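You operate a simulated robot arm through the tools that you are given. There is no shell and no other tool. Be economical: measure what you need, move in short steps, check, and stop when the job is done.

You run a simulated robot arm. Do the job below in one go: nothing can be reset, and whatever is moved stays where it is left.

Task
Take machine 1 out of service and clip the HOLD tag under its isolator.
Fine: switch the machine off, then park its earth clamp on the black stud; panel isolator 1 off before the tag.

It is judged by the outcome, as a careful person would: the job done as asked, and still so three seconds after it is handed in. It fails if anything else is knocked over, pushed out of place, dropped, spilled or broken.

Robot
A 7-joint arm with a two-finger parallel gripper on a trunk, on a base that drives. Base frame: it is fixed to the floor where the robot stands at the start and does not move with it; the origin is under the middle of the robot, x ahead of it, y to its left, z up. Lengths are in m, angles in degrees, forces in N, time in s.
With the tool pointing down near the work surface it reaches from about 0.28 to 0.36 m from the robot's upright axis, wherever it stands. Its first joint turns from -166.0 to 166.0 degrees. Places, roughly: panel hold tag [1.25, -0.25, 1.5]. Payload 1.57 kg.
The tool frame sits at the grasp point between the pads (the TCP): z along the fingers, y along the line on which they close. The tips reach 0.03 m beyond it. Largest opening 0.08 m; finger width 0.017, thickness 0.012; the body of the gripper, 0.04 by 0.082 m, starts 0.08 m behind the TCP.
Orientation is told as [roll, pitch, yaw] about the base's x, y, z axes, in that order, counted from this pose: with the fingers straight down and closing along the base's y, the tool's x points along the base's -x, its y along +y and its z along -z.

Tools
- The arm moves only by the tool arm_command. Its argument "plan" is a list of rows, each a list of 3 entries, a list of its own where there are three numbers: the shift along the tool's x, y, z in units of 300 mm (1.0 is 300 mm), then the turn, a rotation vector about the tool's x, y, z in units of 90 degrees (1.0 is 90 degrees), then the opening, from 0 (shut) to 1 (fully open). In form: [[[dx, dy, dz], [rx, ry, rz], fingers], ...]. A call has 1 to 12 rows; each row is the pose to reach, as a shift and turn from the pose commanded when the call began, along the tool's axes at that moment. A call with a number of a shift or a turn outside -1 to 1 is refused whole. Rows are played at 5 a second. More than 0.05 m and 8.6 degrees between two rows, or a gripper value outside its range, and nothing of the call is played. Where a pose cannot be reached the arm comes as near as it can. A force on the tool above 40 N (or 10 N above the force at the start of the call, whichever is more), or a blocked arm, ends the call early, and 0.2 s more pass. The fingers move at their own pace (about 0.072 m/s each) and stop on an object; they squeeze with about 34 N. The grip force told is the motor's: it shows also when the fingers shut on nothing. Time passes only in rows, and 0.2 s behind the last, so rows that repeat a pose let the fingers close. It gives the time, the measured TCP pose, the force on the tool (base axes), the opening and the grip force at its end, in the units of the frame above (readings bear some noise), with the torque about the TCP (base axes, N m) and any sound that the robot's microphone picked up, and new pictures: "views" is both (left out), scene, wrist or none.
- Cameras (640 x 400 px; columns grow to the right, rows downward): "scene" is now at [-0.0007, 0.1023, 1.4155]; the picture's right is [-0.34, -0.94, 0.00], its down [-0.21, 0.07, -0.98] and it looks along [0.92, -0.33, -0.22] (base axes); focal length 271 px, centre (320, 200). "wrist" rides on the gripper at [0.072, -0.007, -0.122] in the tool frame; the picture's right is [0.09, 1.00, 0.00], its down [-0.84, 0.08, -0.54] and it looks along [-0.54, 0.05, 0.84] (tool axes); focal length 238 px, centre (320, 200). There is no depth. A picture from a camera that has moved, and an enlarged one, comes with that camera's place and axes in the base frame and with its lens. The place of the scene camera against the robot may be out by one fixed shift of up to 0.018 m in any direction.
- move_column(by): slides the trunk up (or, below 0, down) by that many m; the arm and the scene camera ride with it, the base frame stays. It gives what a move gives, with no picture.
- steer(legs): drives the robot by 1 to 6 legs, each [ahead, left, turn to the left] in m, m and degrees, along the robot's own axes; the way and the turn of a leg run together, so that a leg with both is an arc; at most 1.5 m and 180 degrees a leg. The arm and the cameras ride along, it lands a little off, and it stops where it bumps. It gives what a move gives, and a new picture of the scene camera.
- head_to(pan, tilt): turns the head with the scene camera to pan (to the left, within 86 degrees either way) and tilt (down, from -29 to 69), counted from straight ahead of the robot. It gives what a move gives, and a new picture of the scene camera.
- close_up(camera, box): a new picture of the part [left, top, right, bottom] of that camera's present view, enlarged. The clock stands still meanwhile.
- sign_off(): hands the job in; it is judged then, once.

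Work in short steps. Places have to be worked out from the pictures, the camera data and where the tool is seen: move nearer, look again, correct. Check each grasp and each placing, and mend what went wrong. You have 120 turns and 260 pictures in all, those below and enlarged ones among them. Open the gripper and draw the arm clear of the work before you hand the job in, unless the task says otherwise; then end with one line.

The tools are called after "Emit:" by a JSON object that holds its "name" and its "arguments". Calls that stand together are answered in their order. arm_command: Moves the arm, as the interface text tells. Its arguments: {"type":"object","properties":{"plan":{"type":"array"},"views":{"type":"string","enum":["both","scene","wrist","none"]}},"required":["plan"]} The other tools are called the same way: move_column (by) slides the trunk up or down; steer (legs) drives the base; head_to (pan, tilt) turns the head that bears the scene camera; close_up (camera, box) takes an enlarged picture of a part of a camera's view; sign_off () hands the job in.

At the start:

```text
time_s: 0.0
ee_pos: [0.407, 0.0587, 1.2626]
orientation: [-0.1, 0.1, 0.0]
wrist_force: [0.3, -0.7, -0.4]
torque: [0.02, 0.02, -0.01]
grip_width: 0.0799
finger_force: 0.1
trunk travel left (down, up): [-0.05, 0.065]
robot x, y, heading: [0.0005, -0.0023, -0.2]
head pan, tilt: [-19.7, 12.8]
```

scene: 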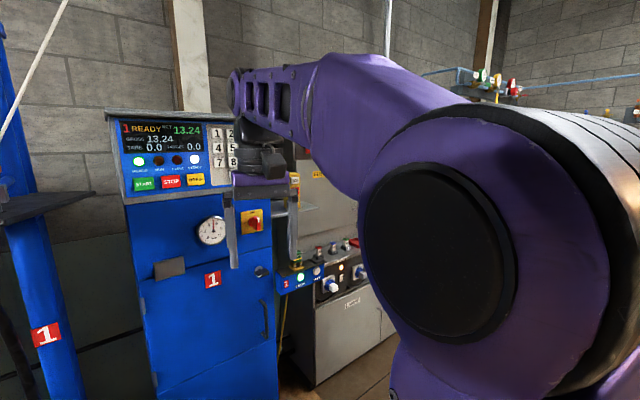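
wrist: 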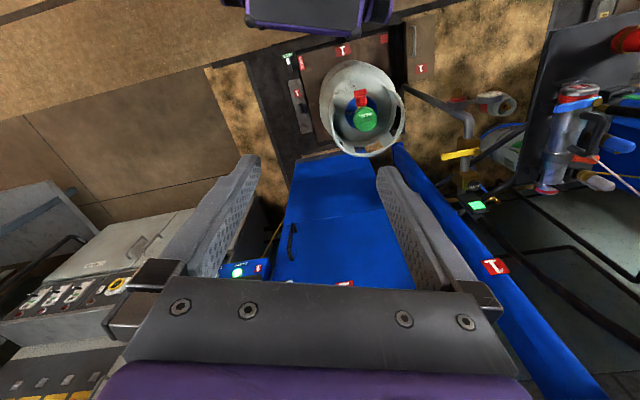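

The pictures show a blue machine marked 1 ahead, with controls and isolator, partly hidden by the arm. I look around with the head first.

Emit:
{"name": "close_up", "arguments": {"camera": "scene", "box": [100, 90, 380, 300]}}

Emit:
{"name": "head_to", "arguments": {"pan": 30, "tilt": 15}}

Emit:
{"name": "head_to", "arguments": {"pan": -75, "tilt": 15}}

```text
1.90 times, centred on (240, 195) of scene
camera zoom: at [-0.0007, 0.1023, 1.4155], right [-0.34, -0.94, 0.0], down [-0.21, 0.07, -0.98], along [0.92, -0.33, -0.22], focal length 516 px, centre (472, 210)
```

zoom: 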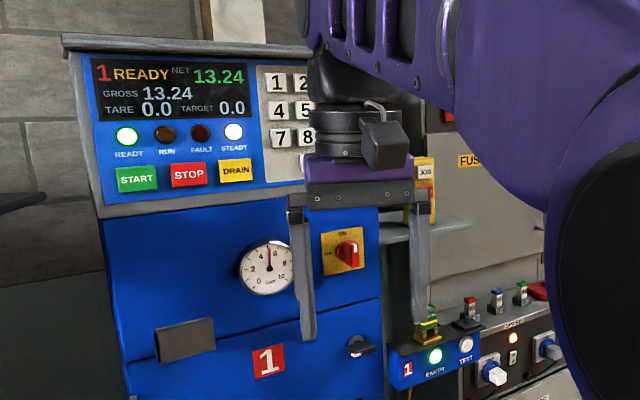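

```text
time_s: 1.2
ee_pos: [0.4092, 0.0573, 1.2616]
orientation: [0.0, 0.4, 0.0]
wrist_force: [0.1, 0.3, 0.5]
torque: [0.07, 0.0, 0.01]
grip_width: 0.0801
finger_force: 0.2
trunk travel left (down, up): [-0.05, 0.065]
robot x, y, heading: [-0.0015, 0.0002, 0.2]
head pan, tilt: [30.0, 15.0]
camera scene: at [0.002, 0.1561, 1.4135], right [0.24, -0.97, 0.0], down [-0.24, -0.06, -0.97], along [0.94, 0.23, -0.24], focal length 271 px, centre (320, 200)
```

scene: 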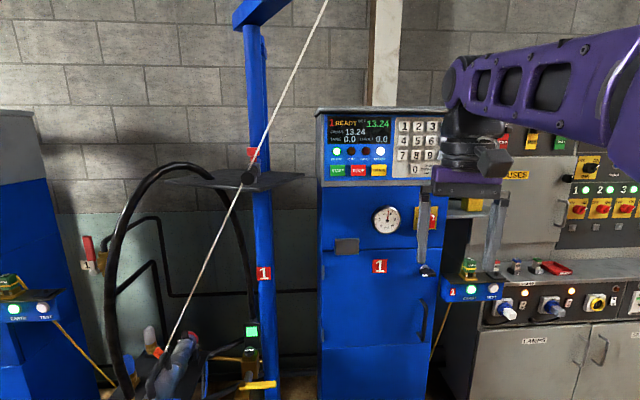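

```text
time_s: 3.0
ee_pos: [0.4072, 0.0582, 1.262]
orientation: [-0.1, 0.1, 0.1]
wrist_force: [0.2, 0.0, 0.0]
torque: [0.02, -0.01, 0.02]
grip_width: 0.0798
finger_force: 0.1
trunk travel left (down, up): [-0.05, 0.065]
robot x, y, heading: [0.0024, 0.0009, -0.1]
head pan, tilt: [-75.0, 15.0]
camera scene: at [-0.0644, 0.0435, 1.412], right [-0.97, -0.26, 0.0], down [-0.07, 0.25, -0.97], along [0.25, -0.93, -0.26], focal length 271 px, centre (320, 200)
```

scene: 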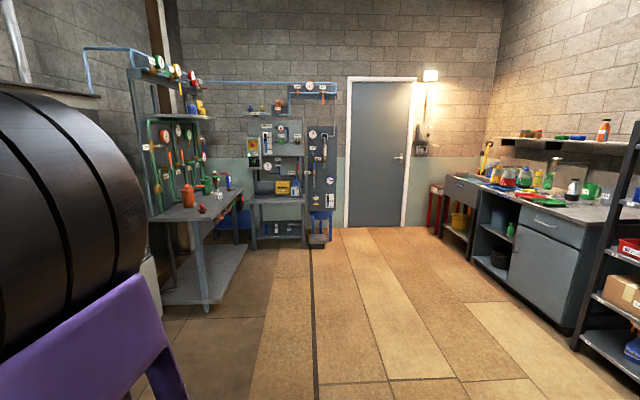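

The machine panel stands ahead at about x=1.2; the arm hides the isolator panel to the right. I swing the head back and zoom in on both.

Emit:
{"name": "head_to", "arguments": {"pan": 15, "tilt": 22}}

Emit:
{"name": "close_up", "arguments": {"camera": "scene", "box": [400, 60, 640, 210]}}

Emit:
{"name": "close_up", "arguments": {"camera": "scene", "box": [400, 200, 640, 350]}}

Emit:
{"name": "close_up", "arguments": {"camera": "scene", "box": [160, 200, 400, 350]}}

```text
time_s: 4.7
ee_pos: [0.4066, 0.057, 1.2642]
orientation: [0.0, 0.2, -0.1]
wrist_force: [0.1, 0.6, 0.7]
torque: [0.02, -0.02, -0.01]
grip_width: 0.0797
finger_force: 0.0
trunk travel left (down, up): [-0.05, 0.065]
robot x, y, heading: [-0.0022, 0.0006, 0.1]
head pan, tilt: [15.0, 22.0]
camera scene: at [0.0019, 0.1543, 1.4011], right [0.22, -0.98, 0.0], down [-0.36, -0.08, -0.93], along [0.91, 0.21, -0.37], focal length 271 px, centre (320, 200)
```

scene: 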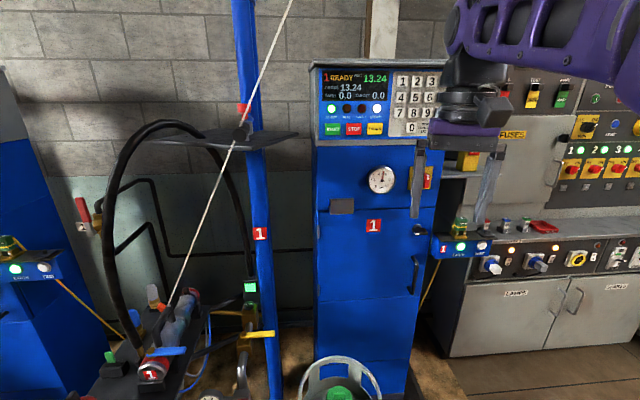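

```text
2.67 times, centred on (520, 135) of scene
camera zoom: at [0.0019, 0.1543, 1.4011], right [0.22, -0.98, 0.0], down [-0.36, -0.08, -0.93], along [0.91, 0.21, -0.37], focal length 722 px, centre (-213, 373)
```

zoom: 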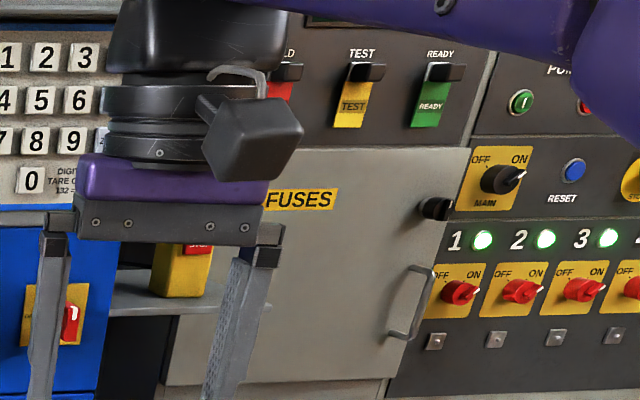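

```text
2.67 times, centred on (520, 275) of scene
camera zoom: at [0.0019, 0.1543, 1.4011], right [0.22, -0.98, 0.0], down [-0.36, -0.08, -0.93], along [0.91, 0.21, -0.37], focal length 722 px, centre (-213, 0)
```

zoom: 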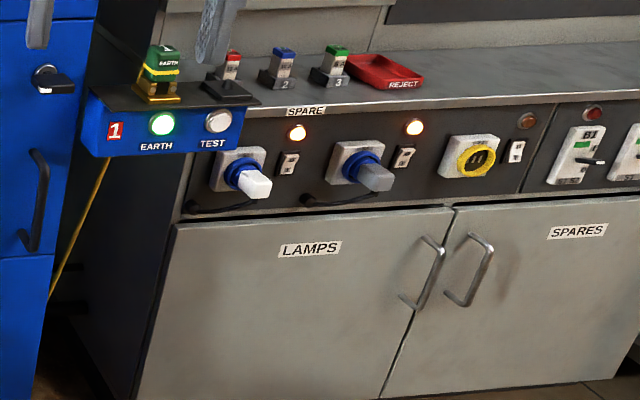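

```text
2.67 times, centred on (280, 275) of scene
camera zoom: at [0.0019, 0.1543, 1.4011], right [0.22, -0.98, 0.0], down [-0.36, -0.08, -0.93], along [0.91, 0.21, -0.37], focal length 722 px, centre (427, 0)
```

zoom: 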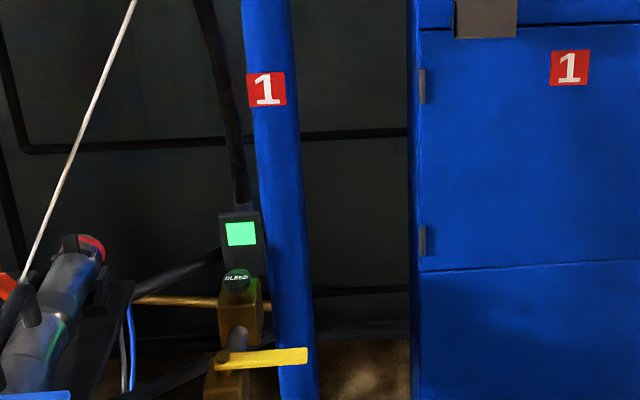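

The zooms show machine 1's red rotary isolator on its right side face, its earth clamp on a brass stud (green light) next to a black stud, HOLD/TEST/READY tags on hooks, and four panel isolators with clips below. I first turn the tool to point forward, moving it ahead a bit.

Emit:
{"name": "arm_command", "arguments": {"plan": [[[-0.045, 0, 0], [0, -0.09, 0], 1], [[-0.09, 0, 0], [0, -0.18, 0], 1], [[-0.135, 0, 0], [0, -0.27, 0], 1], [[-0.18, 0, 0], [0, -0.36, 0], 1], [[-0.225, 0, 0], [0, -0.45, 0], 1], [[-0.27, 0, 0], [0, -0.54, 0], 1], [[-0.315, 0, 0], [0, -0.63, 0], 1], [[-0.36, 0, 0], [0, -0.72, 0], 1], [[-0.405, 0, 0], [0, -0.81, 0], 1], [[-0.45, 0, 0], [0, -0.9, 0], 1], [[-0.5, 0, 0], [0, -0.99, 0], 1], [[-0.5, 0, 0], [0, -1.0, 0], 1]]}}

```text
time_s: 6.6
ee_pos: [0.5531, 0.0448, 1.1853]
orientation: [4.5, -59.2, -4.4]
wrist_force: [-0.8, -0.2, 0.0]
torque: [0.03, -0.01, 0.02]
grip_width: 0.0802
finger_force: 0.1
trunk travel left (down, up): [-0.05, 0.065]
robot x, y, heading: [-0.0007, -0.0035, -0.0]
head pan, tilt: [15.0, 22.0]
stopped in row 9: the arm was blocked; the commanded pose is now the measured one
camera scene: at [0.0012, 0.1082, 1.4135], right [-0.27, -0.96, 0.0], down [-0.23, 0.07, -0.97], along [0.93, -0.26, -0.24], focal length 271 px, centre (320, 200)
camera wrist: at [0.4097, 0.0405, 1.1853], right [-0.04, 1.0, -0.04], down [-0.04, 0.04, 1.0], along [1.0, 0.04, 0.03], focal length 238 px, centre (320, 200)
```

scene: 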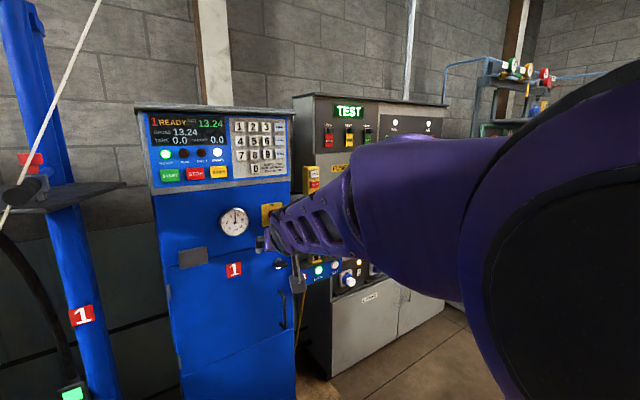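
wrist: 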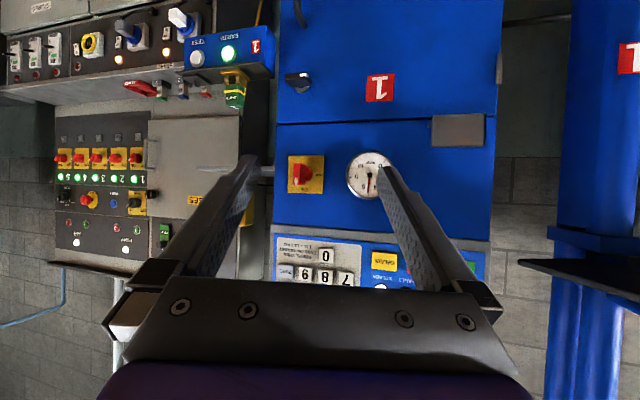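

The arm got blocked at 59° of pitch, probably a joint limit. I try to complete the pitch while reaching further ahead.

Emit:
{"name": "arm_command", "arguments": {"plan": [[[-0.05, 0, 0.08], [0, -0.03, 0], 1], [[-0.1, 0, 0.17], [0, -0.06, 0], 1], [[-0.15, 0, 0.25], [0, -0.1, 0], 1], [[-0.17, 0, 0.29], [0, -0.16, 0], 1], [[-0.17, 0, 0.29], [0, -0.22, 0], 1], [[-0.17, 0, 0.29], [0, -0.28, 0], 1], [[-0.17, 0, 0.29], [0, -0.34, 0], 1]], "views": "none"}}

```text
time_s: 8.2
ee_pos: [0.6491, 0.0479, 1.191]
orientation: [101.6, -87.9, -102.1]
wrist_force: [-1.0, 0.6, 0.1]
torque: [-0.02, 0.0, -0.01]
grip_width: 0.0798
finger_force: 0.1
trunk travel left (down, up): [-0.05, 0.065]
robot x, y, heading: [-0.0026, -0.0005, -0.1]
head pan, tilt: [15.0, 22.0]
```

The tool now points forward at (0.65, 0.05, 1.19). I look at the floor in front and at the panels for driving and locating.

Emit:
{"name": "head_to", "arguments": {"pan": 0, "tilt": 50}}

Emit:
{"name": "head_to", "arguments": {"pan": -25, "tilt": 10}}

Emit:
{"name": "close_up", "arguments": {"camera": "wrist", "box": [0, 0, 640, 400]}}

```text
time_s: 9.1
ee_pos: [0.6495, 0.047, 1.1901]
orientation: [97.9, -87.9, -98.3]
wrist_force: [-0.2, 0.3, 0.6]
torque: [-0.01, 0.01, 0.01]
grip_width: 0.0802
finger_force: 0.0
trunk travel left (down, up): [-0.05, 0.065]
robot x, y, heading: [0.0034, 0.0025, -0.2]
head pan, tilt: [0.0, 50.0]
camera scene: at [-0.0116, 0.1337, 1.3583], right [0.0, -1.0, 0.0], down [-0.77, 0.0, -0.64], along [0.64, 0.0, -0.77], focal length 271 px, centre (320, 200)
```

scene: 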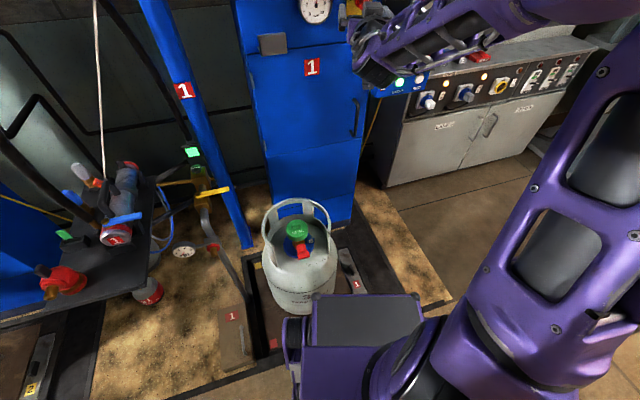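

```text
time_s: 10.2
ee_pos: [0.649, 0.0479, 1.1899]
orientation: [97.8, -88.0, -98.2]
wrist_force: [0.2, -0.3, 0.0]
torque: [-0.01, -0.01, 0.04]
grip_width: 0.0796
finger_force: 0.1
trunk travel left (down, up): [-0.05, 0.065]
robot x, y, heading: [-0.0018, -0.0018, -0.0]
head pan, tilt: [-25.0, 10.0]
camera scene: at [-0.0043, 0.0944, 1.42], right [-0.42, -0.91, 0.0], down [-0.16, 0.07, -0.98], along [0.89, -0.42, -0.17], focal length 271 px, centre (320, 200)
```

scene: 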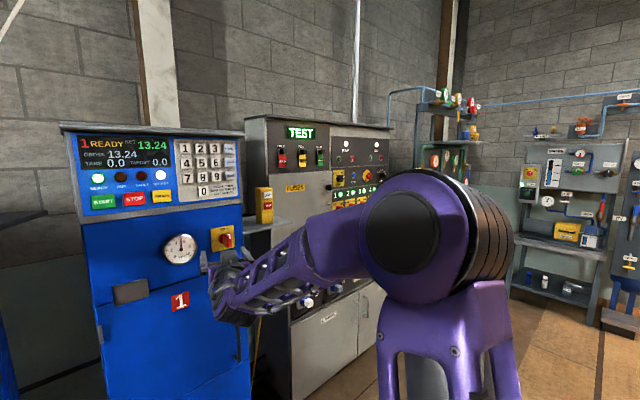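

```text
1.00 times, centred on (320, 200) of wrist (not enlarged: the box is as wide or as high as the picture)
camera zoom: at [0.5276, 0.0441, 1.1173], right [0.01, 1.0, -0.06], down [-0.55, 0.05, 0.84], along [0.84, 0.02, 0.55], focal length 238 px, centre (320, 200)
```

zoom: 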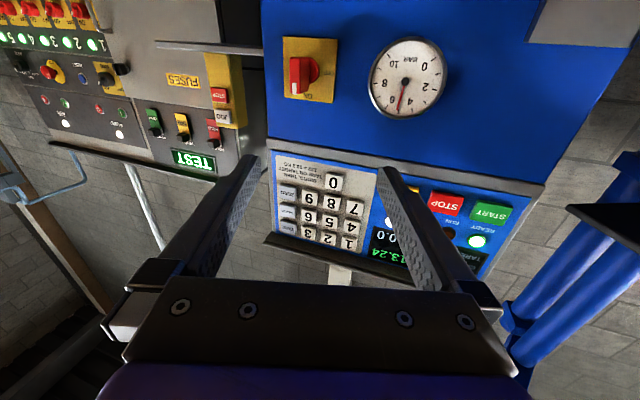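

The machine isolator triangulates to about (0.84, 0.02, 1.15). I zoom in on it and on the panel in both cameras to read labels.

Emit:
{"name": "close_up", "arguments": {"camera": "wrist", "box": [260, 20, 360, 120]}}

Emit:
{"name": "close_up", "arguments": {"camera": "scene", "box": [240, 110, 400, 210]}}

Emit:
{"name": "close_up", "arguments": {"camera": "scene", "box": [190, 210, 270, 260]}}

```text
4.00 times, centred on (310, 70) of wrist
camera zoom: at [0.5276, 0.0441, 1.1173], right [0.01, 1.0, -0.06], down [-0.55, 0.05, 0.84], along [0.84, 0.02, 0.55], focal length 953 px, centre (360, 720)
```

zoom: 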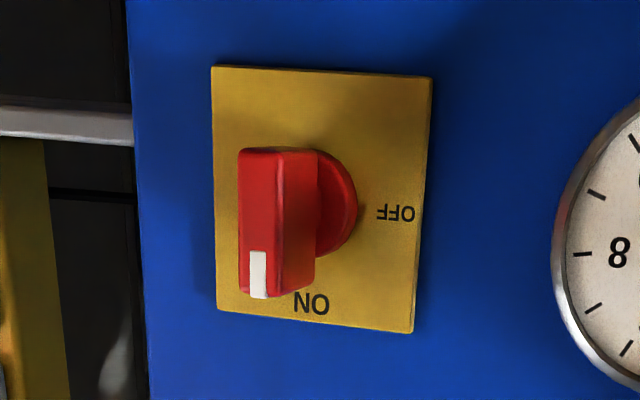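

```text
4.00 times, centred on (320, 160) of scene
camera zoom: at [-0.0043, 0.0944, 1.42], right [-0.42, -0.91, 0.0], down [-0.16, 0.07, -0.98], along [0.89, -0.42, -0.17], focal length 1084 px, centre (320, 360)
```

zoom: 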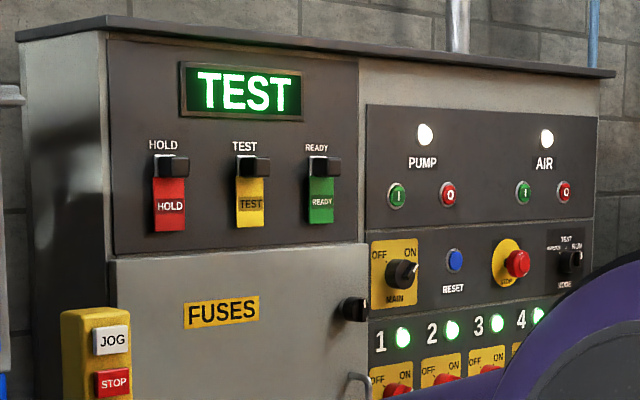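

```text
8.00 times, centred on (230, 235) of scene
camera zoom: at [-0.0043, 0.0944, 1.42], right [-0.42, -0.91, 0.0], down [-0.16, 0.07, -0.98], along [0.89, -0.42, -0.17], focal length 2168 px, centre (1040, -80)
```

zoom: 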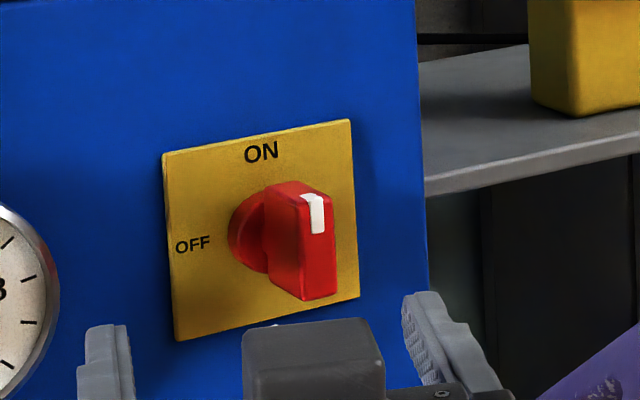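

Pointer is at ON (top); OFF is to the left, so a quarter turn counter-clockwise. The gripper already closes horizontally across the bar; I line up with it and move to about 7 cm short.

Emit:
{"name": "arm_command", "arguments": {"plan": [[[0.06, -0.045, 0.1], [0, -0.022, 0], 1], [[0.127, -0.087, 0.2], [0, -0.022, 0], 1], [[0.127, -0.087, 0.3], [0, -0.022, 0], 1], [[0.127, -0.087, 0.4], [0, -0.022, 0], 1], [[0.127, -0.087, 0.4], [0, -0.022, 0], 1]]}}

```text
time_s: 11.4
ee_pos: [0.766, 0.0013, 1.1733]
orientation: [137.5, -87.0, -137.9]
wrist_force: [-0.1, 0.2, -0.3]
torque: [0.0, -0.02, -0.04]
grip_width: 0.0798
finger_force: 0.0
out of reach, approached as far as the arm can: row 2, 3, 4, 5
trunk travel left (down, up): [-0.05, 0.065]
robot x, y, heading: [0.0015, -0.0001, -0.0]
head pan, tilt: [-25.0, 10.0]
camera scene: at [-0.0041, 0.0946, 1.4201], right [-0.42, -0.91, 0.0], down [-0.16, 0.07, -0.98], along [0.89, -0.42, -0.17], focal length 271 px, centre (320, 200)
camera wrist: at [0.6464, -0.0026, 1.0979], right [0.01, 1.0, -0.06], down [-0.57, 0.05, 0.82], along [0.82, 0.02, 0.57], focal length 238 px, centre (320, 200)
```

scene: 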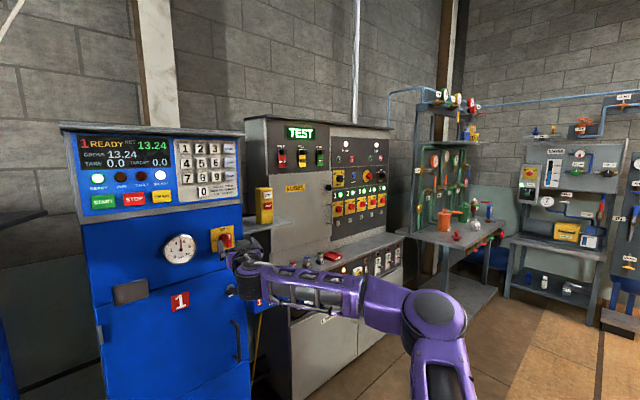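
wrist: 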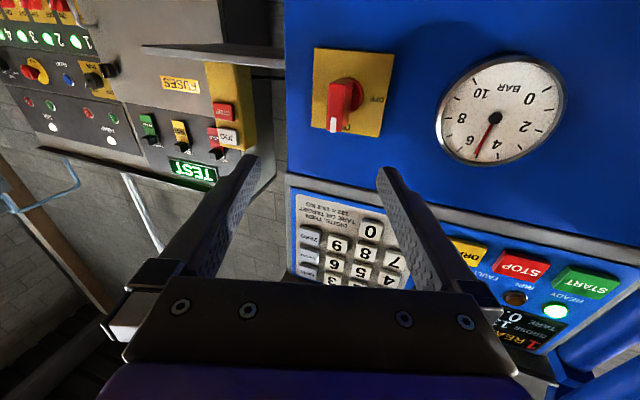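

The arm is at its reach limit, so the base must come nearer. I check the floor around the base before driving.

Emit:
{"name": "head_to", "arguments": {"pan": -20, "tilt": 60}}

```text
time_s: 12.6
ee_pos: [0.7644, 0.0018, 1.1747]
orientation: [137.5, -86.9, -137.8]
wrist_force: [0.1, 0.4, -0.1]
torque: [-0.01, 0.01, 0.01]
grip_width: 0.0797
finger_force: 0.1
trunk travel left (down, up): [-0.05, 0.065]
robot x, y, heading: [0.0001, 0.0008, 0.1]
head pan, tilt: [-20.0, 60.0]
camera scene: at [-0.0259, 0.1109, 1.3457], right [-0.34, -0.94, 0.0], down [-0.81, 0.3, -0.5], along [0.47, -0.17, -0.87], focal length 271 px, centre (320, 200)
```

scene: 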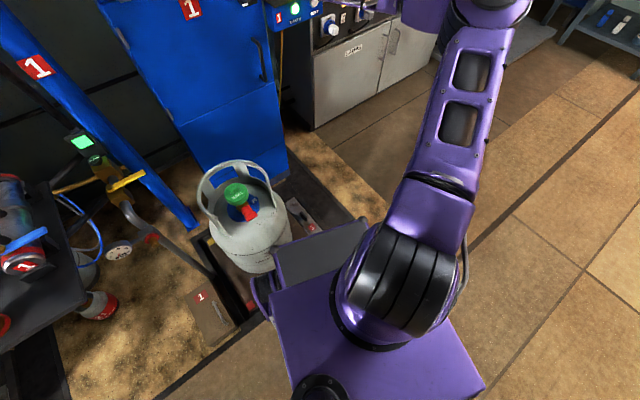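

I zoom on the floor near the scale to judge whether the base can pass to the right of it.

Emit:
{"name": "close_up", "arguments": {"camera": "scene", "box": [160, 100, 420, 262]}}

Emit:
{"name": "head_to", "arguments": {"pan": 20, "tilt": 65}}

```text
2.46 times, centred on (290, 181) of scene
camera zoom: at [-0.0259, 0.1109, 1.3457], right [-0.34, -0.94, 0.0], down [-0.81, 0.3, -0.5], along [0.47, -0.17, -0.87], focal length 667 px, centre (394, 247)
```

zoom: 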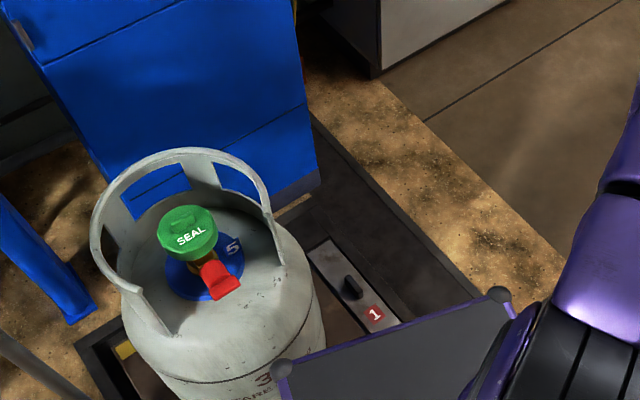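

```text
time_s: 13.6
ee_pos: [0.7656, 0.0012, 1.1755]
orientation: [137.4, -86.9, -137.9]
wrist_force: [-0.5, 0.5, -1.3]
torque: [0.02, 0.02, -0.01]
grip_width: 0.0799
finger_force: 0.1
trunk travel left (down, up): [-0.05, 0.065]
robot x, y, heading: [-0.0005, -0.0001, 0.4]
head pan, tilt: [20.0, 65.0]
camera scene: at [-0.0315, 0.1544, 1.3401], right [0.34, -0.94, 0.0], down [-0.85, -0.31, -0.42], along [0.4, 0.14, -0.91], focal length 271 px, centre (320, 200)
```

scene: 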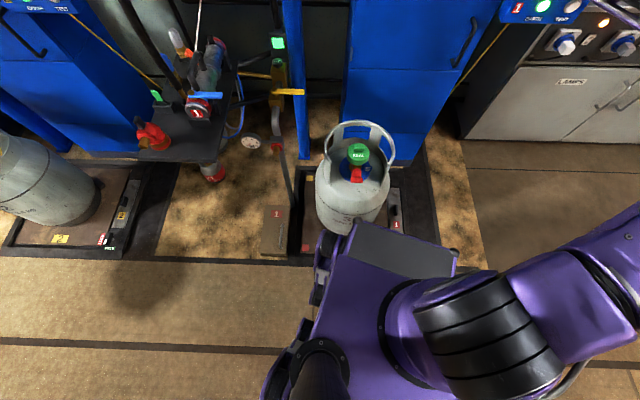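

Base can pass on the right side; the cylinder's right edge is about y=0.12. I retract the arm 14 cm, then drive right and ahead.

Emit:
{"name": "arm_command", "arguments": {"plan": [[[0, 0, -0.15], [0, 0, 0], 1], [[0, 0, -0.3], [0, 0, 0], 1], [[0, 0, -0.47], [0, 0, 0], 1]], "views": "none"}}

Emit:
{"name": "steer", "arguments": {"legs": [[0, -0.36, 0], [0.3, 0, 0]]}}

Emit:
{"name": "head_to", "arguments": {"pan": 25, "tilt": 20}}

```text
refused: row 3 steps farther than a row can; nothing moved
```

```text
time_s: 18.3
ee_pos: [0.8234, -0.3456, 1.1737]
orientation: [136.2, -86.9, -135.8]
wrist_force: [-0.1, -0.2, 0.4]
torque: [-0.01, 0.01, -0.02]
grip_width: 0.0798
finger_force: 0.1
trunk travel left (down, up): [-0.05, 0.065]
robot x, y, heading: [0.0539, -0.3595, 1.1]
head pan, tilt: [20.0, 65.0]
stopped in leg 2: the robot was blocked; the commanded pose is now the measured one
camera scene: at [0.0228, -0.2047, 1.3401], right [0.36, -0.93, 0.0], down [-0.85, -0.32, -0.42], along [0.39, 0.15, -0.91], focal length 271 px, centre (320, 200)
```

scene: 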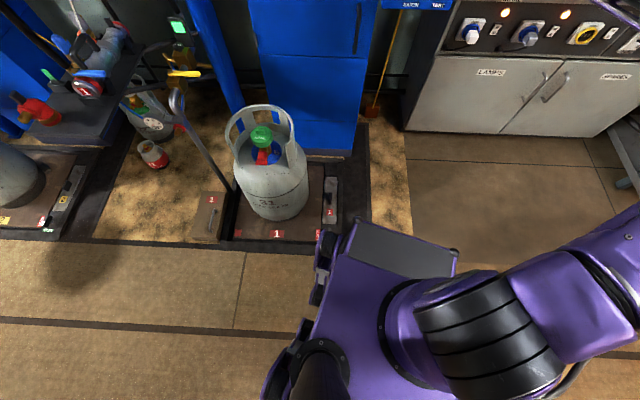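

```text
time_s: 19.5
ee_pos: [0.8229, -0.3464, 1.1742]
orientation: [136.1, -86.9, -135.8]
wrist_force: [0.7, -0.2, 0.0]
torque: [0.01, 0.0, -0.01]
grip_width: 0.0798
finger_force: 0.0
trunk travel left (down, up): [-0.05, 0.065]
robot x, y, heading: [0.0587, -0.3572, 0.8]
head pan, tilt: [25.0, 20.0]
camera scene: at [0.0498, -0.1857, 1.4037], right [0.44, -0.9, 0.0], down [-0.31, -0.15, -0.94], along [0.84, 0.41, -0.34], focal length 271 px, centre (320, 200)
```

scene: 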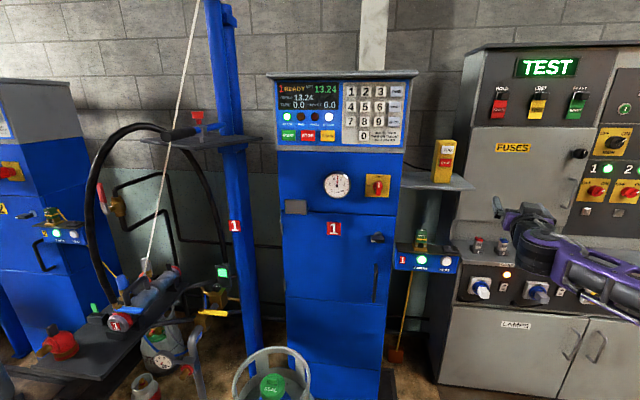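

The base was blocked after 5 cm ahead, likely by the scale's frame at its left front corner. I look down at the base's front and right.

Emit:
{"name": "head_to", "arguments": {"pan": 0, "tilt": 69}}

Emit:
{"name": "close_up", "arguments": {"camera": "scene", "box": [120, 60, 420, 248]}}

Emit:
{"name": "head_to", "arguments": {"pan": -70, "tilt": 55}}

```text
time_s: 20.6
ee_pos: [0.8223, -0.3464, 1.174]
orientation: [136.3, -86.9, -135.8]
wrist_force: [-1.0, 0.2, 0.3]
torque: [0.03, 0.0, 0.0]
grip_width: 0.0798
finger_force: 0.1
trunk travel left (down, up): [-0.05, 0.065]
robot x, y, heading: [0.0566, -0.3544, 0.9]
head pan, tilt: [0.0, 68.8]
camera scene: at [0.022, -0.2254, 1.3363], right [0.02, -1.0, 0.0], down [-0.93, -0.02, -0.36], along [0.36, 0.01, -0.93], focal length 271 px, centre (320, 200)
```

scene: 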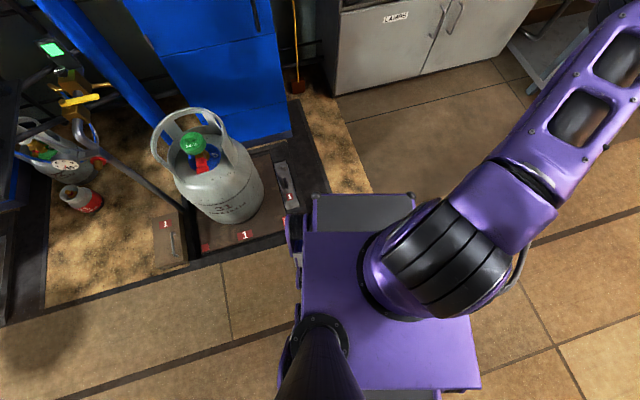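

```text
2.13 times, centred on (270, 154) of scene
camera zoom: at [0.022, -0.2254, 1.3363], right [0.02, -1.0, 0.0], down [-0.93, -0.02, -0.36], along [0.36, 0.01, -0.93], focal length 576 px, centre (426, 298)
```

zoom: 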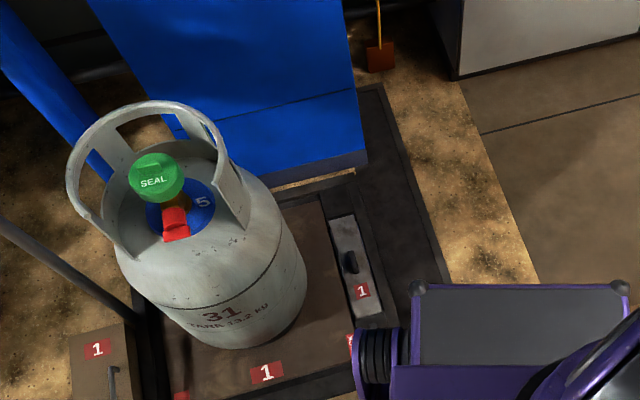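

```text
time_s: 22.0
ee_pos: [0.8229, -0.3474, 1.1745]
orientation: [136.2, -86.9, -135.8]
wrist_force: [-0.2, -0.8, 0.2]
torque: [-0.02, 0.03, 0.0]
grip_width: 0.08
finger_force: 0.1
trunk travel left (down, up): [-0.05, 0.065]
robot x, y, heading: [0.0575, -0.3579, 1.0]
head pan, tilt: [-70.0, 55.0]
camera scene: at [-0.0081, -0.2937, 1.3517], right [-0.93, -0.36, 0.0], down [-0.29, 0.77, -0.57], along [0.21, -0.54, -0.82], focal length 271 px, centre (320, 200)
```

scene: 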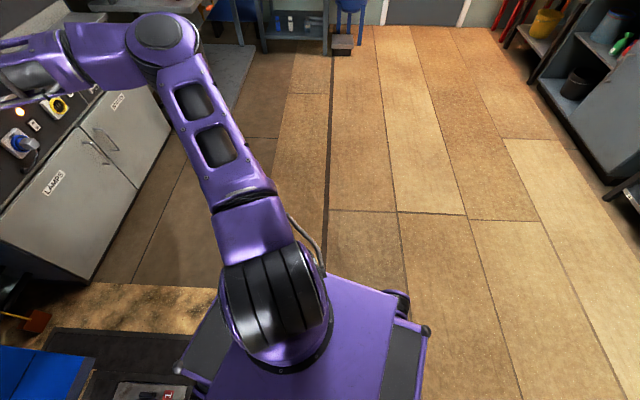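

The left front wheel hits the scale frame (front edge about x=0.3, right edge about y=-0.25). The arm sits right of the middle of the base, so I'll work from right of the scale with the robot facing left; first back off, shift right and turn left in free space.

Emit:
{"name": "steer", "arguments": {"legs": [[-0.12, 0, 0], [0, -0.35, 0], [0, 0, 90]]}}

```text
time_s: 30.8
ee_pos: [-0.0868, 0.0564, 1.1741]
orientation: [136.2, -87.0, -44.4]
wrist_force: [0.1, -0.1, 0.5]
torque: [-0.02, 0.0, 0.01]
grip_width: 0.08
finger_force: 0.1
trunk travel left (down, up): [-0.05, 0.065]
robot x, y, heading: [-0.0552, -0.7097, 92.6]
head pan, tilt: [-70.0, 55.0]
camera scene: at [-0.1236, -0.7837, 1.3517], right [0.38, -0.92, 0.0], down [-0.76, -0.31, -0.57], along [0.53, 0.22, -0.82], focal length 271 px, centre (320, 200)
```

scene: 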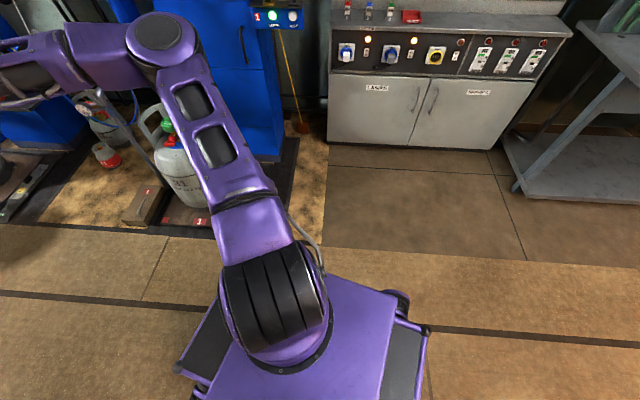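

Now at (-0.055, -0.71) facing +y. I swing the tool to point along +x while drawing it nearer the arm's axis.

Emit:
{"name": "arm_command", "arguments": {"plan": [[[0, -0.083, -0.05], [0.085, 0, 0], 1], [[0, -0.166, -0.1], [0.17, 0, 0], 1], [[0, -0.25, -0.15], [0.255, 0, 0], 1], [[0, -0.333, -0.2], [0.34, 0, 0], 1], [[0, -0.416, -0.25], [0.425, 0, 0], 1], [[0, -0.5, -0.3], [0.51, 0, 0], 1], [[0, -0.583, -0.35], [0.595, 0, 0], 1], [[0, -0.666, -0.4], [0.68, 0, 0], 1], [[0, -0.75, -0.45], [0.765, 0, 0], 1], [[0, -0.833, -0.5], [0.85, 0, 0], 1], [[0, -0.916, -0.55], [0.935, 0, 0], 1], [[0, -1.0, -0.587], [1.0, 0, 0], 1]]}}

```text
time_s: 33.4
ee_pos: [0.2189, -0.1109, 1.1563]
orientation: [46.1, -86.9, -44.5]
wrist_force: [0.0, 0.2, -0.1]
torque: [-0.01, 0.01, -0.04]
grip_width: 0.08
finger_force: 0.0
trunk travel left (down, up): [-0.05, 0.065]
robot x, y, heading: [-0.053, -0.7084, 92.5]
head pan, tilt: [-70.0, 55.0]
camera scene: at [-0.1237, -0.7837, 1.3517], right [0.38, -0.92, 0.0], down [-0.76, -0.31, -0.57], along [0.53, 0.22, -0.82], focal length 271 px, centre (320, 200)
camera wrist: at [0.0936, -0.1176, 1.0879], right [-0.03, 1.0, -0.05], down [-0.51, 0.03, 0.86], along [0.86, 0.06, 0.51], focal length 238 px, centre (320, 200)
```

scene: 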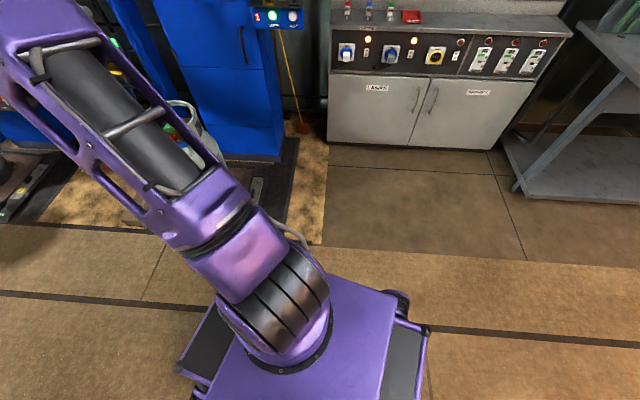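
wrist: 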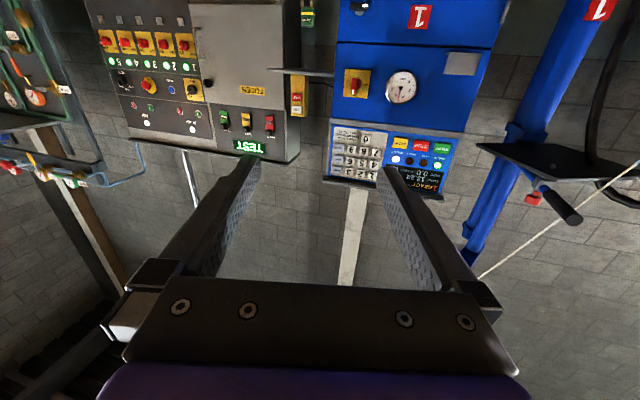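

That pose is reached well. I drive right (world +x) 0.53 m, alongside the scale, then a bit ahead.

Emit:
{"name": "steer", "arguments": {"legs": [[0, -0.53, 0], [0.07, 0, 0]]}}

Emit:
{"name": "head_to", "arguments": {"pan": -40, "tilt": 30}}

Emit:
{"name": "close_up", "arguments": {"camera": "wrist", "box": [0, 0, 640, 400]}}

```text
time_s: 39.5
ee_pos: [0.7454, -0.0217, 1.156]
orientation: [46.4, -86.9, -45.1]
wrist_force: [-0.1, -0.5, -0.4]
torque: [0.03, 0.03, -0.02]
grip_width: 0.0799
finger_force: 0.0
trunk travel left (down, up): [-0.05, 0.065]
robot x, y, heading: [0.4659, -0.6224, 92.3]
head pan, tilt: [-70.0, 55.0]
camera scene: at [0.3983, -0.6934, 1.3517], right [0.37, -0.93, 0.0], down [-0.76, -0.31, -0.57], along [0.53, 0.21, -0.82], focal length 271 px, centre (320, 200)
```

scene: 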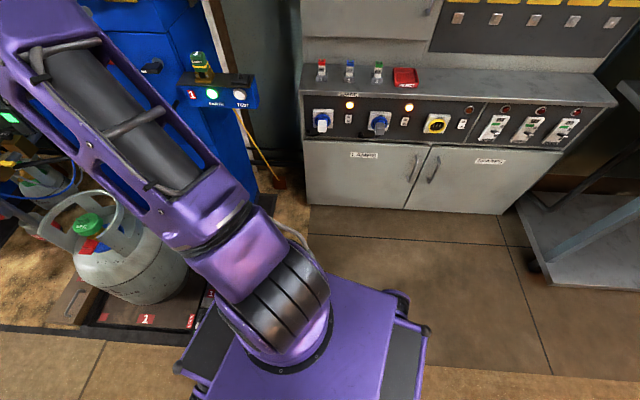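

```text
time_s: 40.5
ee_pos: [0.7456, -0.0209, 1.1561]
orientation: [46.3, -86.8, -44.9]
wrist_force: [-0.1, 0.9, -0.7]
torque: [0.05, -0.02, 0.02]
grip_width: 0.08
finger_force: 0.1
trunk travel left (down, up): [-0.05, 0.065]
robot x, y, heading: [0.4687, -0.6218, 91.9]
head pan, tilt: [-40.0, 30.0]
camera scene: at [0.3872, -0.6491, 1.3877], right [0.79, -0.62, 0.0], down [-0.31, -0.39, -0.87], along [0.53, 0.68, -0.5], focal length 271 px, centre (320, 200)
```

scene: 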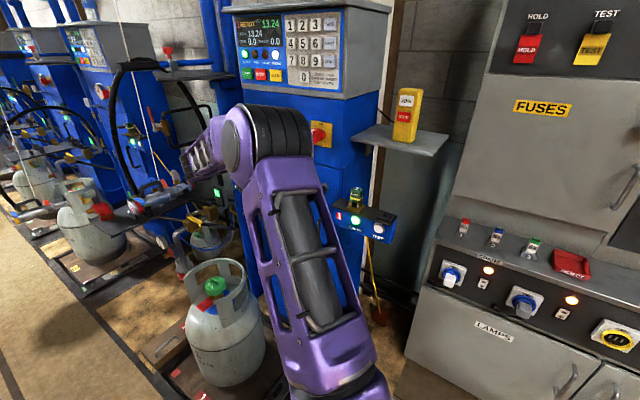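

```text
1.00 times, centred on (320, 200) of wrist (not enlarged: the box is as wide or as high as the picture)
camera zoom: at [0.6205, -0.0287, 1.0878], right [-0.03, 1.0, -0.05], down [-0.51, 0.03, 0.86], along [0.86, 0.05, 0.51], focal length 238 px, centre (320, 200)
```

zoom: 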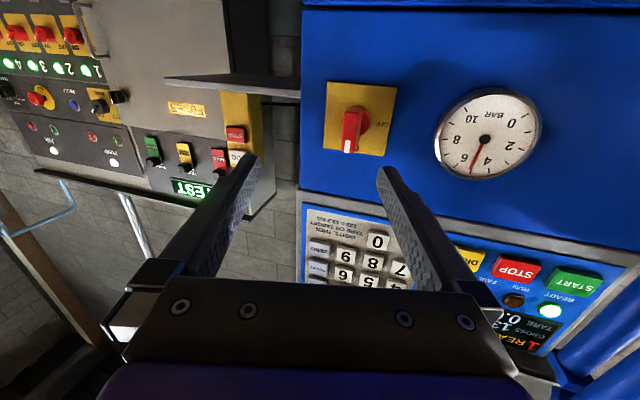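

Knob estimate holds: about (0.88, 0.017, 1.152). I line up y and move to x≈0.80, levelling the tool.

Emit:
{"name": "arm_command", "arguments": {"plan": [[[0, 0.065, 0.05], [0, -0.034, 0], 1], [[0, 0.13, 0.1], [0, -0.034, 0], 1], [[0, 0.13, 0.183], [0, -0.034, 0], 1], [[0, 0.13, 0.183], [0, -0.034, 0], 1]]}}

```text
time_s: 41.5
ee_pos: [0.7982, 0.0207, 1.1544]
orientation: [113.3, -87.6, -112.0]
wrist_force: [-0.5, 0.3, 0.2]
torque: [0.0, 0.03, 0.02]
grip_width: 0.0799
finger_force: 0.1
trunk travel left (down, up): [-0.05, 0.065]
robot x, y, heading: [0.4692, -0.6221, 91.8]
head pan, tilt: [-40.0, 30.0]
camera scene: at [0.3872, -0.649, 1.3878], right [0.79, -0.62, 0.0], down [-0.31, -0.39, -0.87], along [0.53, 0.68, -0.5], focal length 271 px, centre (320, 200)
camera wrist: at [0.6777, 0.0124, 1.0808], right [-0.02, 1.0, -0.05], down [-0.56, 0.03, 0.83], along [0.83, 0.05, 0.56], focal length 238 px, centre (320, 200)
```

scene: 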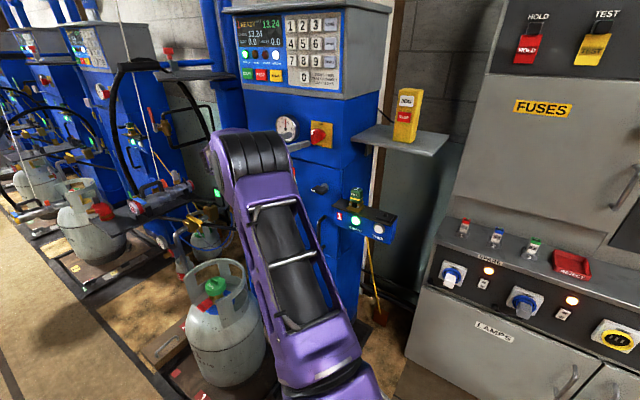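
wrist: 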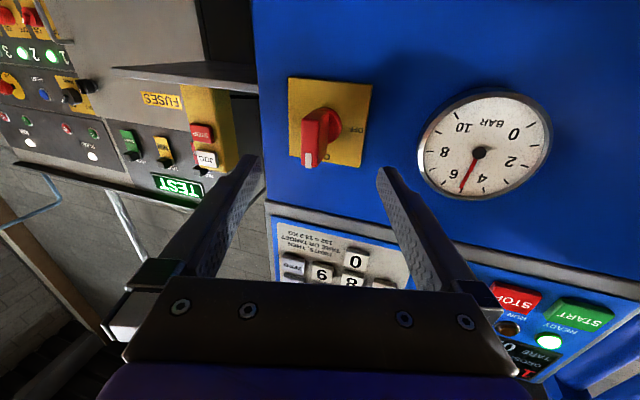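

The knob is about 7 mm to the -y side of the tool axis and about 85 mm ahead of the TCP. I correct and advance 45 mm.

Emit:
{"name": "arm_command", "arguments": {"plan": [[[0, -0.023, 0.05], [0, -0.027, 0], 1], [[0, -0.023, 0.1], [0, -0.027, 0], 1], [[0, -0.023, 0.15], [0, -0.027, 0], 1], [[0, -0.023, 0.15], [0, -0.027, 0], 1]]}}

```text
time_s: 42.5
ee_pos: [0.8437, 0.0137, 1.1567]
orientation: [146.6, -86.0, -145.3]
wrist_force: [0.0, 0.0, 0.2]
torque: [0.0, 0.01, -0.01]
grip_width: 0.08
finger_force: 0.1
trunk travel left (down, up): [-0.05, 0.065]
robot x, y, heading: [0.4602, -0.6188, 91.8]
head pan, tilt: [-40.0, 30.0]
camera scene: at [0.3872, -0.649, 1.3878], right [0.79, -0.62, 0.0], down [-0.31, -0.39, -0.87], along [0.53, 0.68, -0.5], focal length 271 px, centre (320, 200)
camera wrist: at [0.726, 0.0064, 1.0766], right [-0.02, 1.0, -0.05], down [-0.59, 0.03, 0.81], along [0.81, 0.05, 0.59], focal length 238 px, centre (320, 200)
```

scene: 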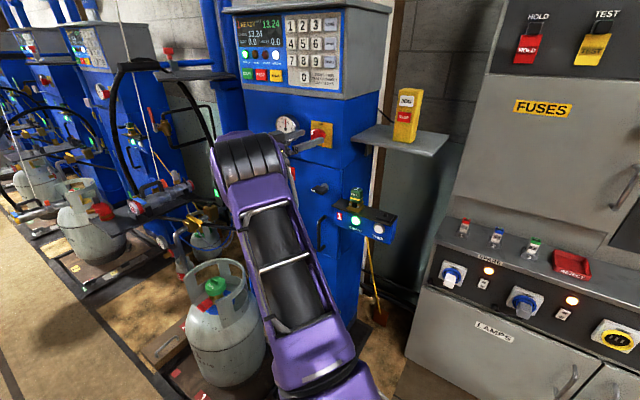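
wrist: 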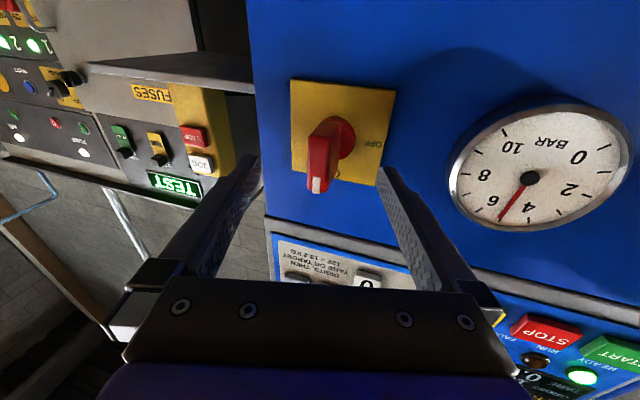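

I zoom in on the knob between the fingers before closing in.

Emit:
{"name": "close_up", "arguments": {"camera": "wrist", "box": [240, 70, 420, 220]}}

Emit:
{"name": "close_up", "arguments": {"camera": "scene", "box": [260, 100, 360, 170]}}

```text
2.67 times, centred on (330, 145) of wrist
camera zoom: at [0.726, 0.0064, 1.0766], right [-0.02, 1.0, -0.05], down [-0.59, 0.03, 0.81], along [0.81, 0.05, 0.59], focal length 636 px, centre (293, 347)
```

zoom: 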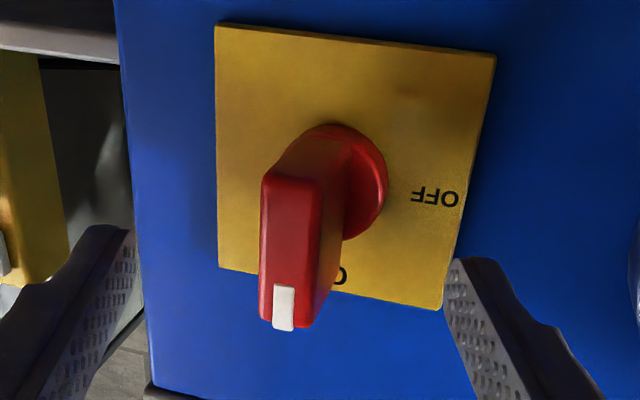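

```text
5.71 times, centred on (310, 135) of scene
camera zoom: at [0.3872, -0.649, 1.3878], right [0.79, -0.62, 0.0], down [-0.31, -0.39, -0.87], along [0.53, 0.68, -0.5], focal length 1548 px, centre (377, 571)
```

zoom: 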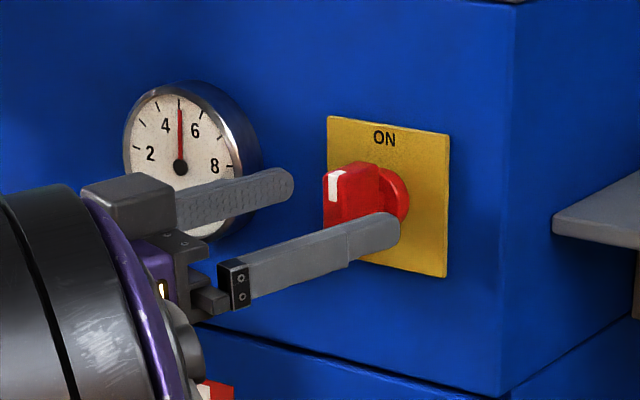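

The machine's face is yawed about 16–17° (its right side recedes), so the knob axis runs along (0.96, 0.28, 0). I pull back, then yaw the tool 16° left and level it.

Emit:
{"name": "arm_command", "arguments": {"plan": [[[0.01, -0.02, -0.08], [0, 0, 0], 1], [[0.02, -0.04, -0.08], [-0.06, 0.012, 0], 1], [[0.02, -0.04, -0.07], [-0.12, 0.025, 0], 1], [[0.02, -0.04, -0.057], [-0.178, 0.037, 0], 1], [[0.02, -0.04, -0.057], [-0.178, 0.037, 0], 1]]}}

Emit:
{"name": "close_up", "arguments": {"camera": "wrist", "box": [240, 70, 420, 220]}}

```text
time_s: 43.7
ee_pos: [0.8274, 0.0003, 1.1472]
orientation: [108.4, -88.2, -90.9]
wrist_force: [0.6, 0.4, -1.1]
torque: [0.03, 0.02, 0.01]
grip_width: 0.0801
finger_force: 0.0
trunk travel left (down, up): [-0.05, 0.065]
robot x, y, heading: [0.4659, -0.6173, 92.2]
head pan, tilt: [-40.0, 30.0]
camera scene: at [0.3872, -0.6491, 1.3877], right [0.79, -0.62, 0.0], down [-0.31, -0.39, -0.87], along [0.53, 0.68, -0.5], focal length 271 px, centre (320, 200)
camera wrist: at [0.714, -0.0399, 1.0748], right [-0.3, 0.95, -0.06], down [-0.54, -0.11, 0.83], along [0.79, 0.28, 0.55], focal length 238 px, centre (320, 200)
```

scene: 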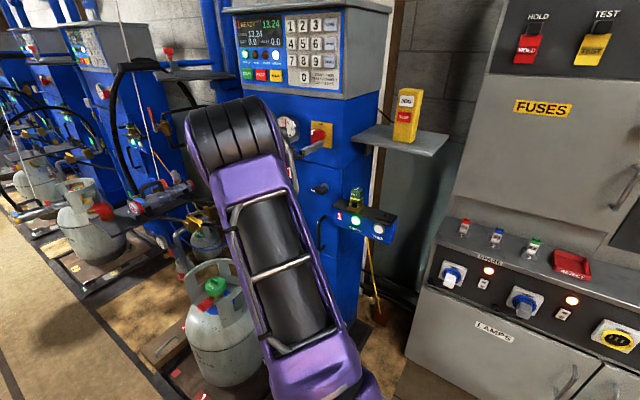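
wrist: 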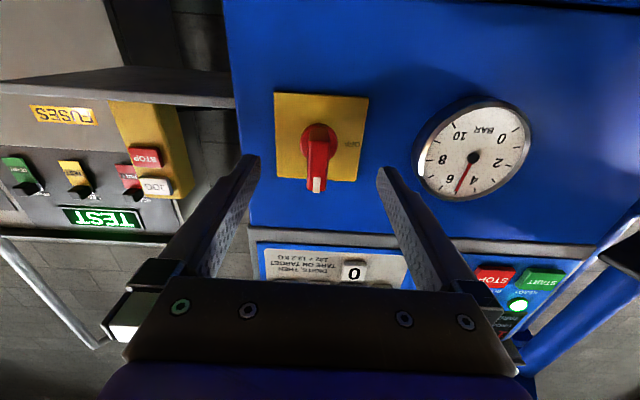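

```text
2.67 times, centred on (330, 145) of wrist
camera zoom: at [0.714, -0.0399, 1.0748], right [-0.3, 0.95, -0.06], down [-0.54, -0.11, 0.83], along [0.79, 0.28, 0.55], focal length 636 px, centre (293, 347)
```

zoom: 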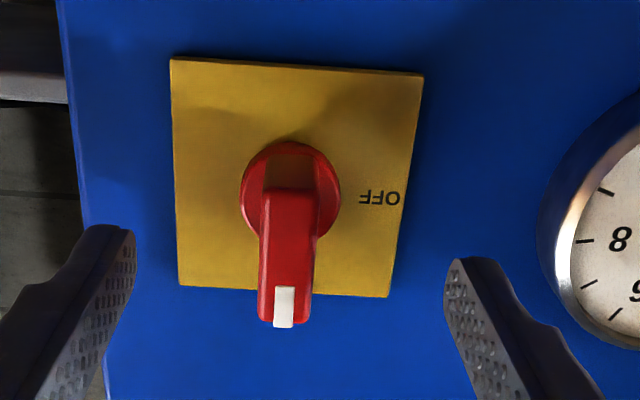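

Now the knob is square to the gripper and centred. I advance 40 mm and close on the bar.

Emit:
{"name": "arm_command", "arguments": {"plan": [[[0, -0.008, 0.05], [0, 0, 0], 1], [[0, -0.008, 0.09], [0, 0, 0], 1], [[0, -0.008, 0.13], [0, 0, 0], 1], [[0, -0.008, 0.13], [0, 0, 0], 0.6], [[0, -0.008, 0.13], [0, 0, 0], 0.3], [[0, -0.008, 0.13], [0, 0, 0], 0.1], [[0, -0.008, 0.13], [0, 0, 0], 0.1], [[0, -0.008, 0.13], [0, 0, 0], 0.1]]}}

Emit:
{"name": "close_up", "arguments": {"camera": "wrist", "box": [240, 70, 420, 220]}}

```text
time_s: 45.5
ee_pos: [0.8642, 0.0109, 1.1483]
orientation: [110.0, -88.2, -92.4]
wrist_force: [2.2, 6.6, 1.4]
torque: [-0.34, -0.35, 1.0]
grip_width: 0.016
finger_force: 31.6
trunk travel left (down, up): [-0.05, 0.065]
robot x, y, heading: [0.4685, -0.6178, 92.1]
head pan, tilt: [-40.0, 30.0]
camera scene: at [0.3872, -0.6485, 1.3878], right [0.79, -0.62, 0.0], down [-0.31, -0.39, -0.87], along [0.53, 0.68, -0.5], focal length 271 px, centre (320, 200)
camera wrist: at [0.7503, -0.0302, 1.0754], right [-0.3, 0.95, -0.06], down [-0.54, -0.11, 0.83], along [0.79, 0.28, 0.55], focal length 238 px, centre (320, 200)
```

scene: 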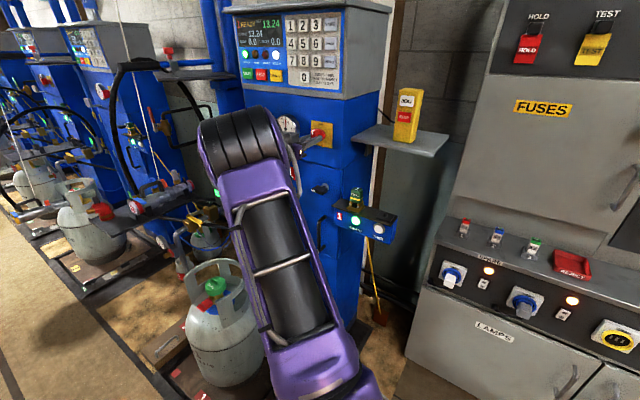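
wrist: 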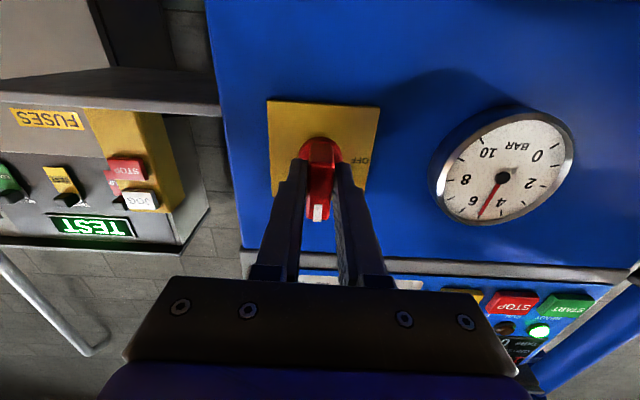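

```text
2.67 times, centred on (330, 145) of wrist
camera zoom: at [0.7503, -0.0302, 1.0754], right [-0.3, 0.95, -0.06], down [-0.54, -0.11, 0.83], along [0.79, 0.28, 0.55], focal length 636 px, centre (293, 347)
```

zoom: 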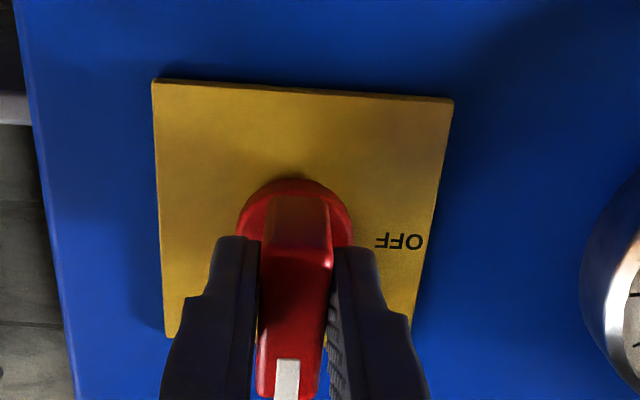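

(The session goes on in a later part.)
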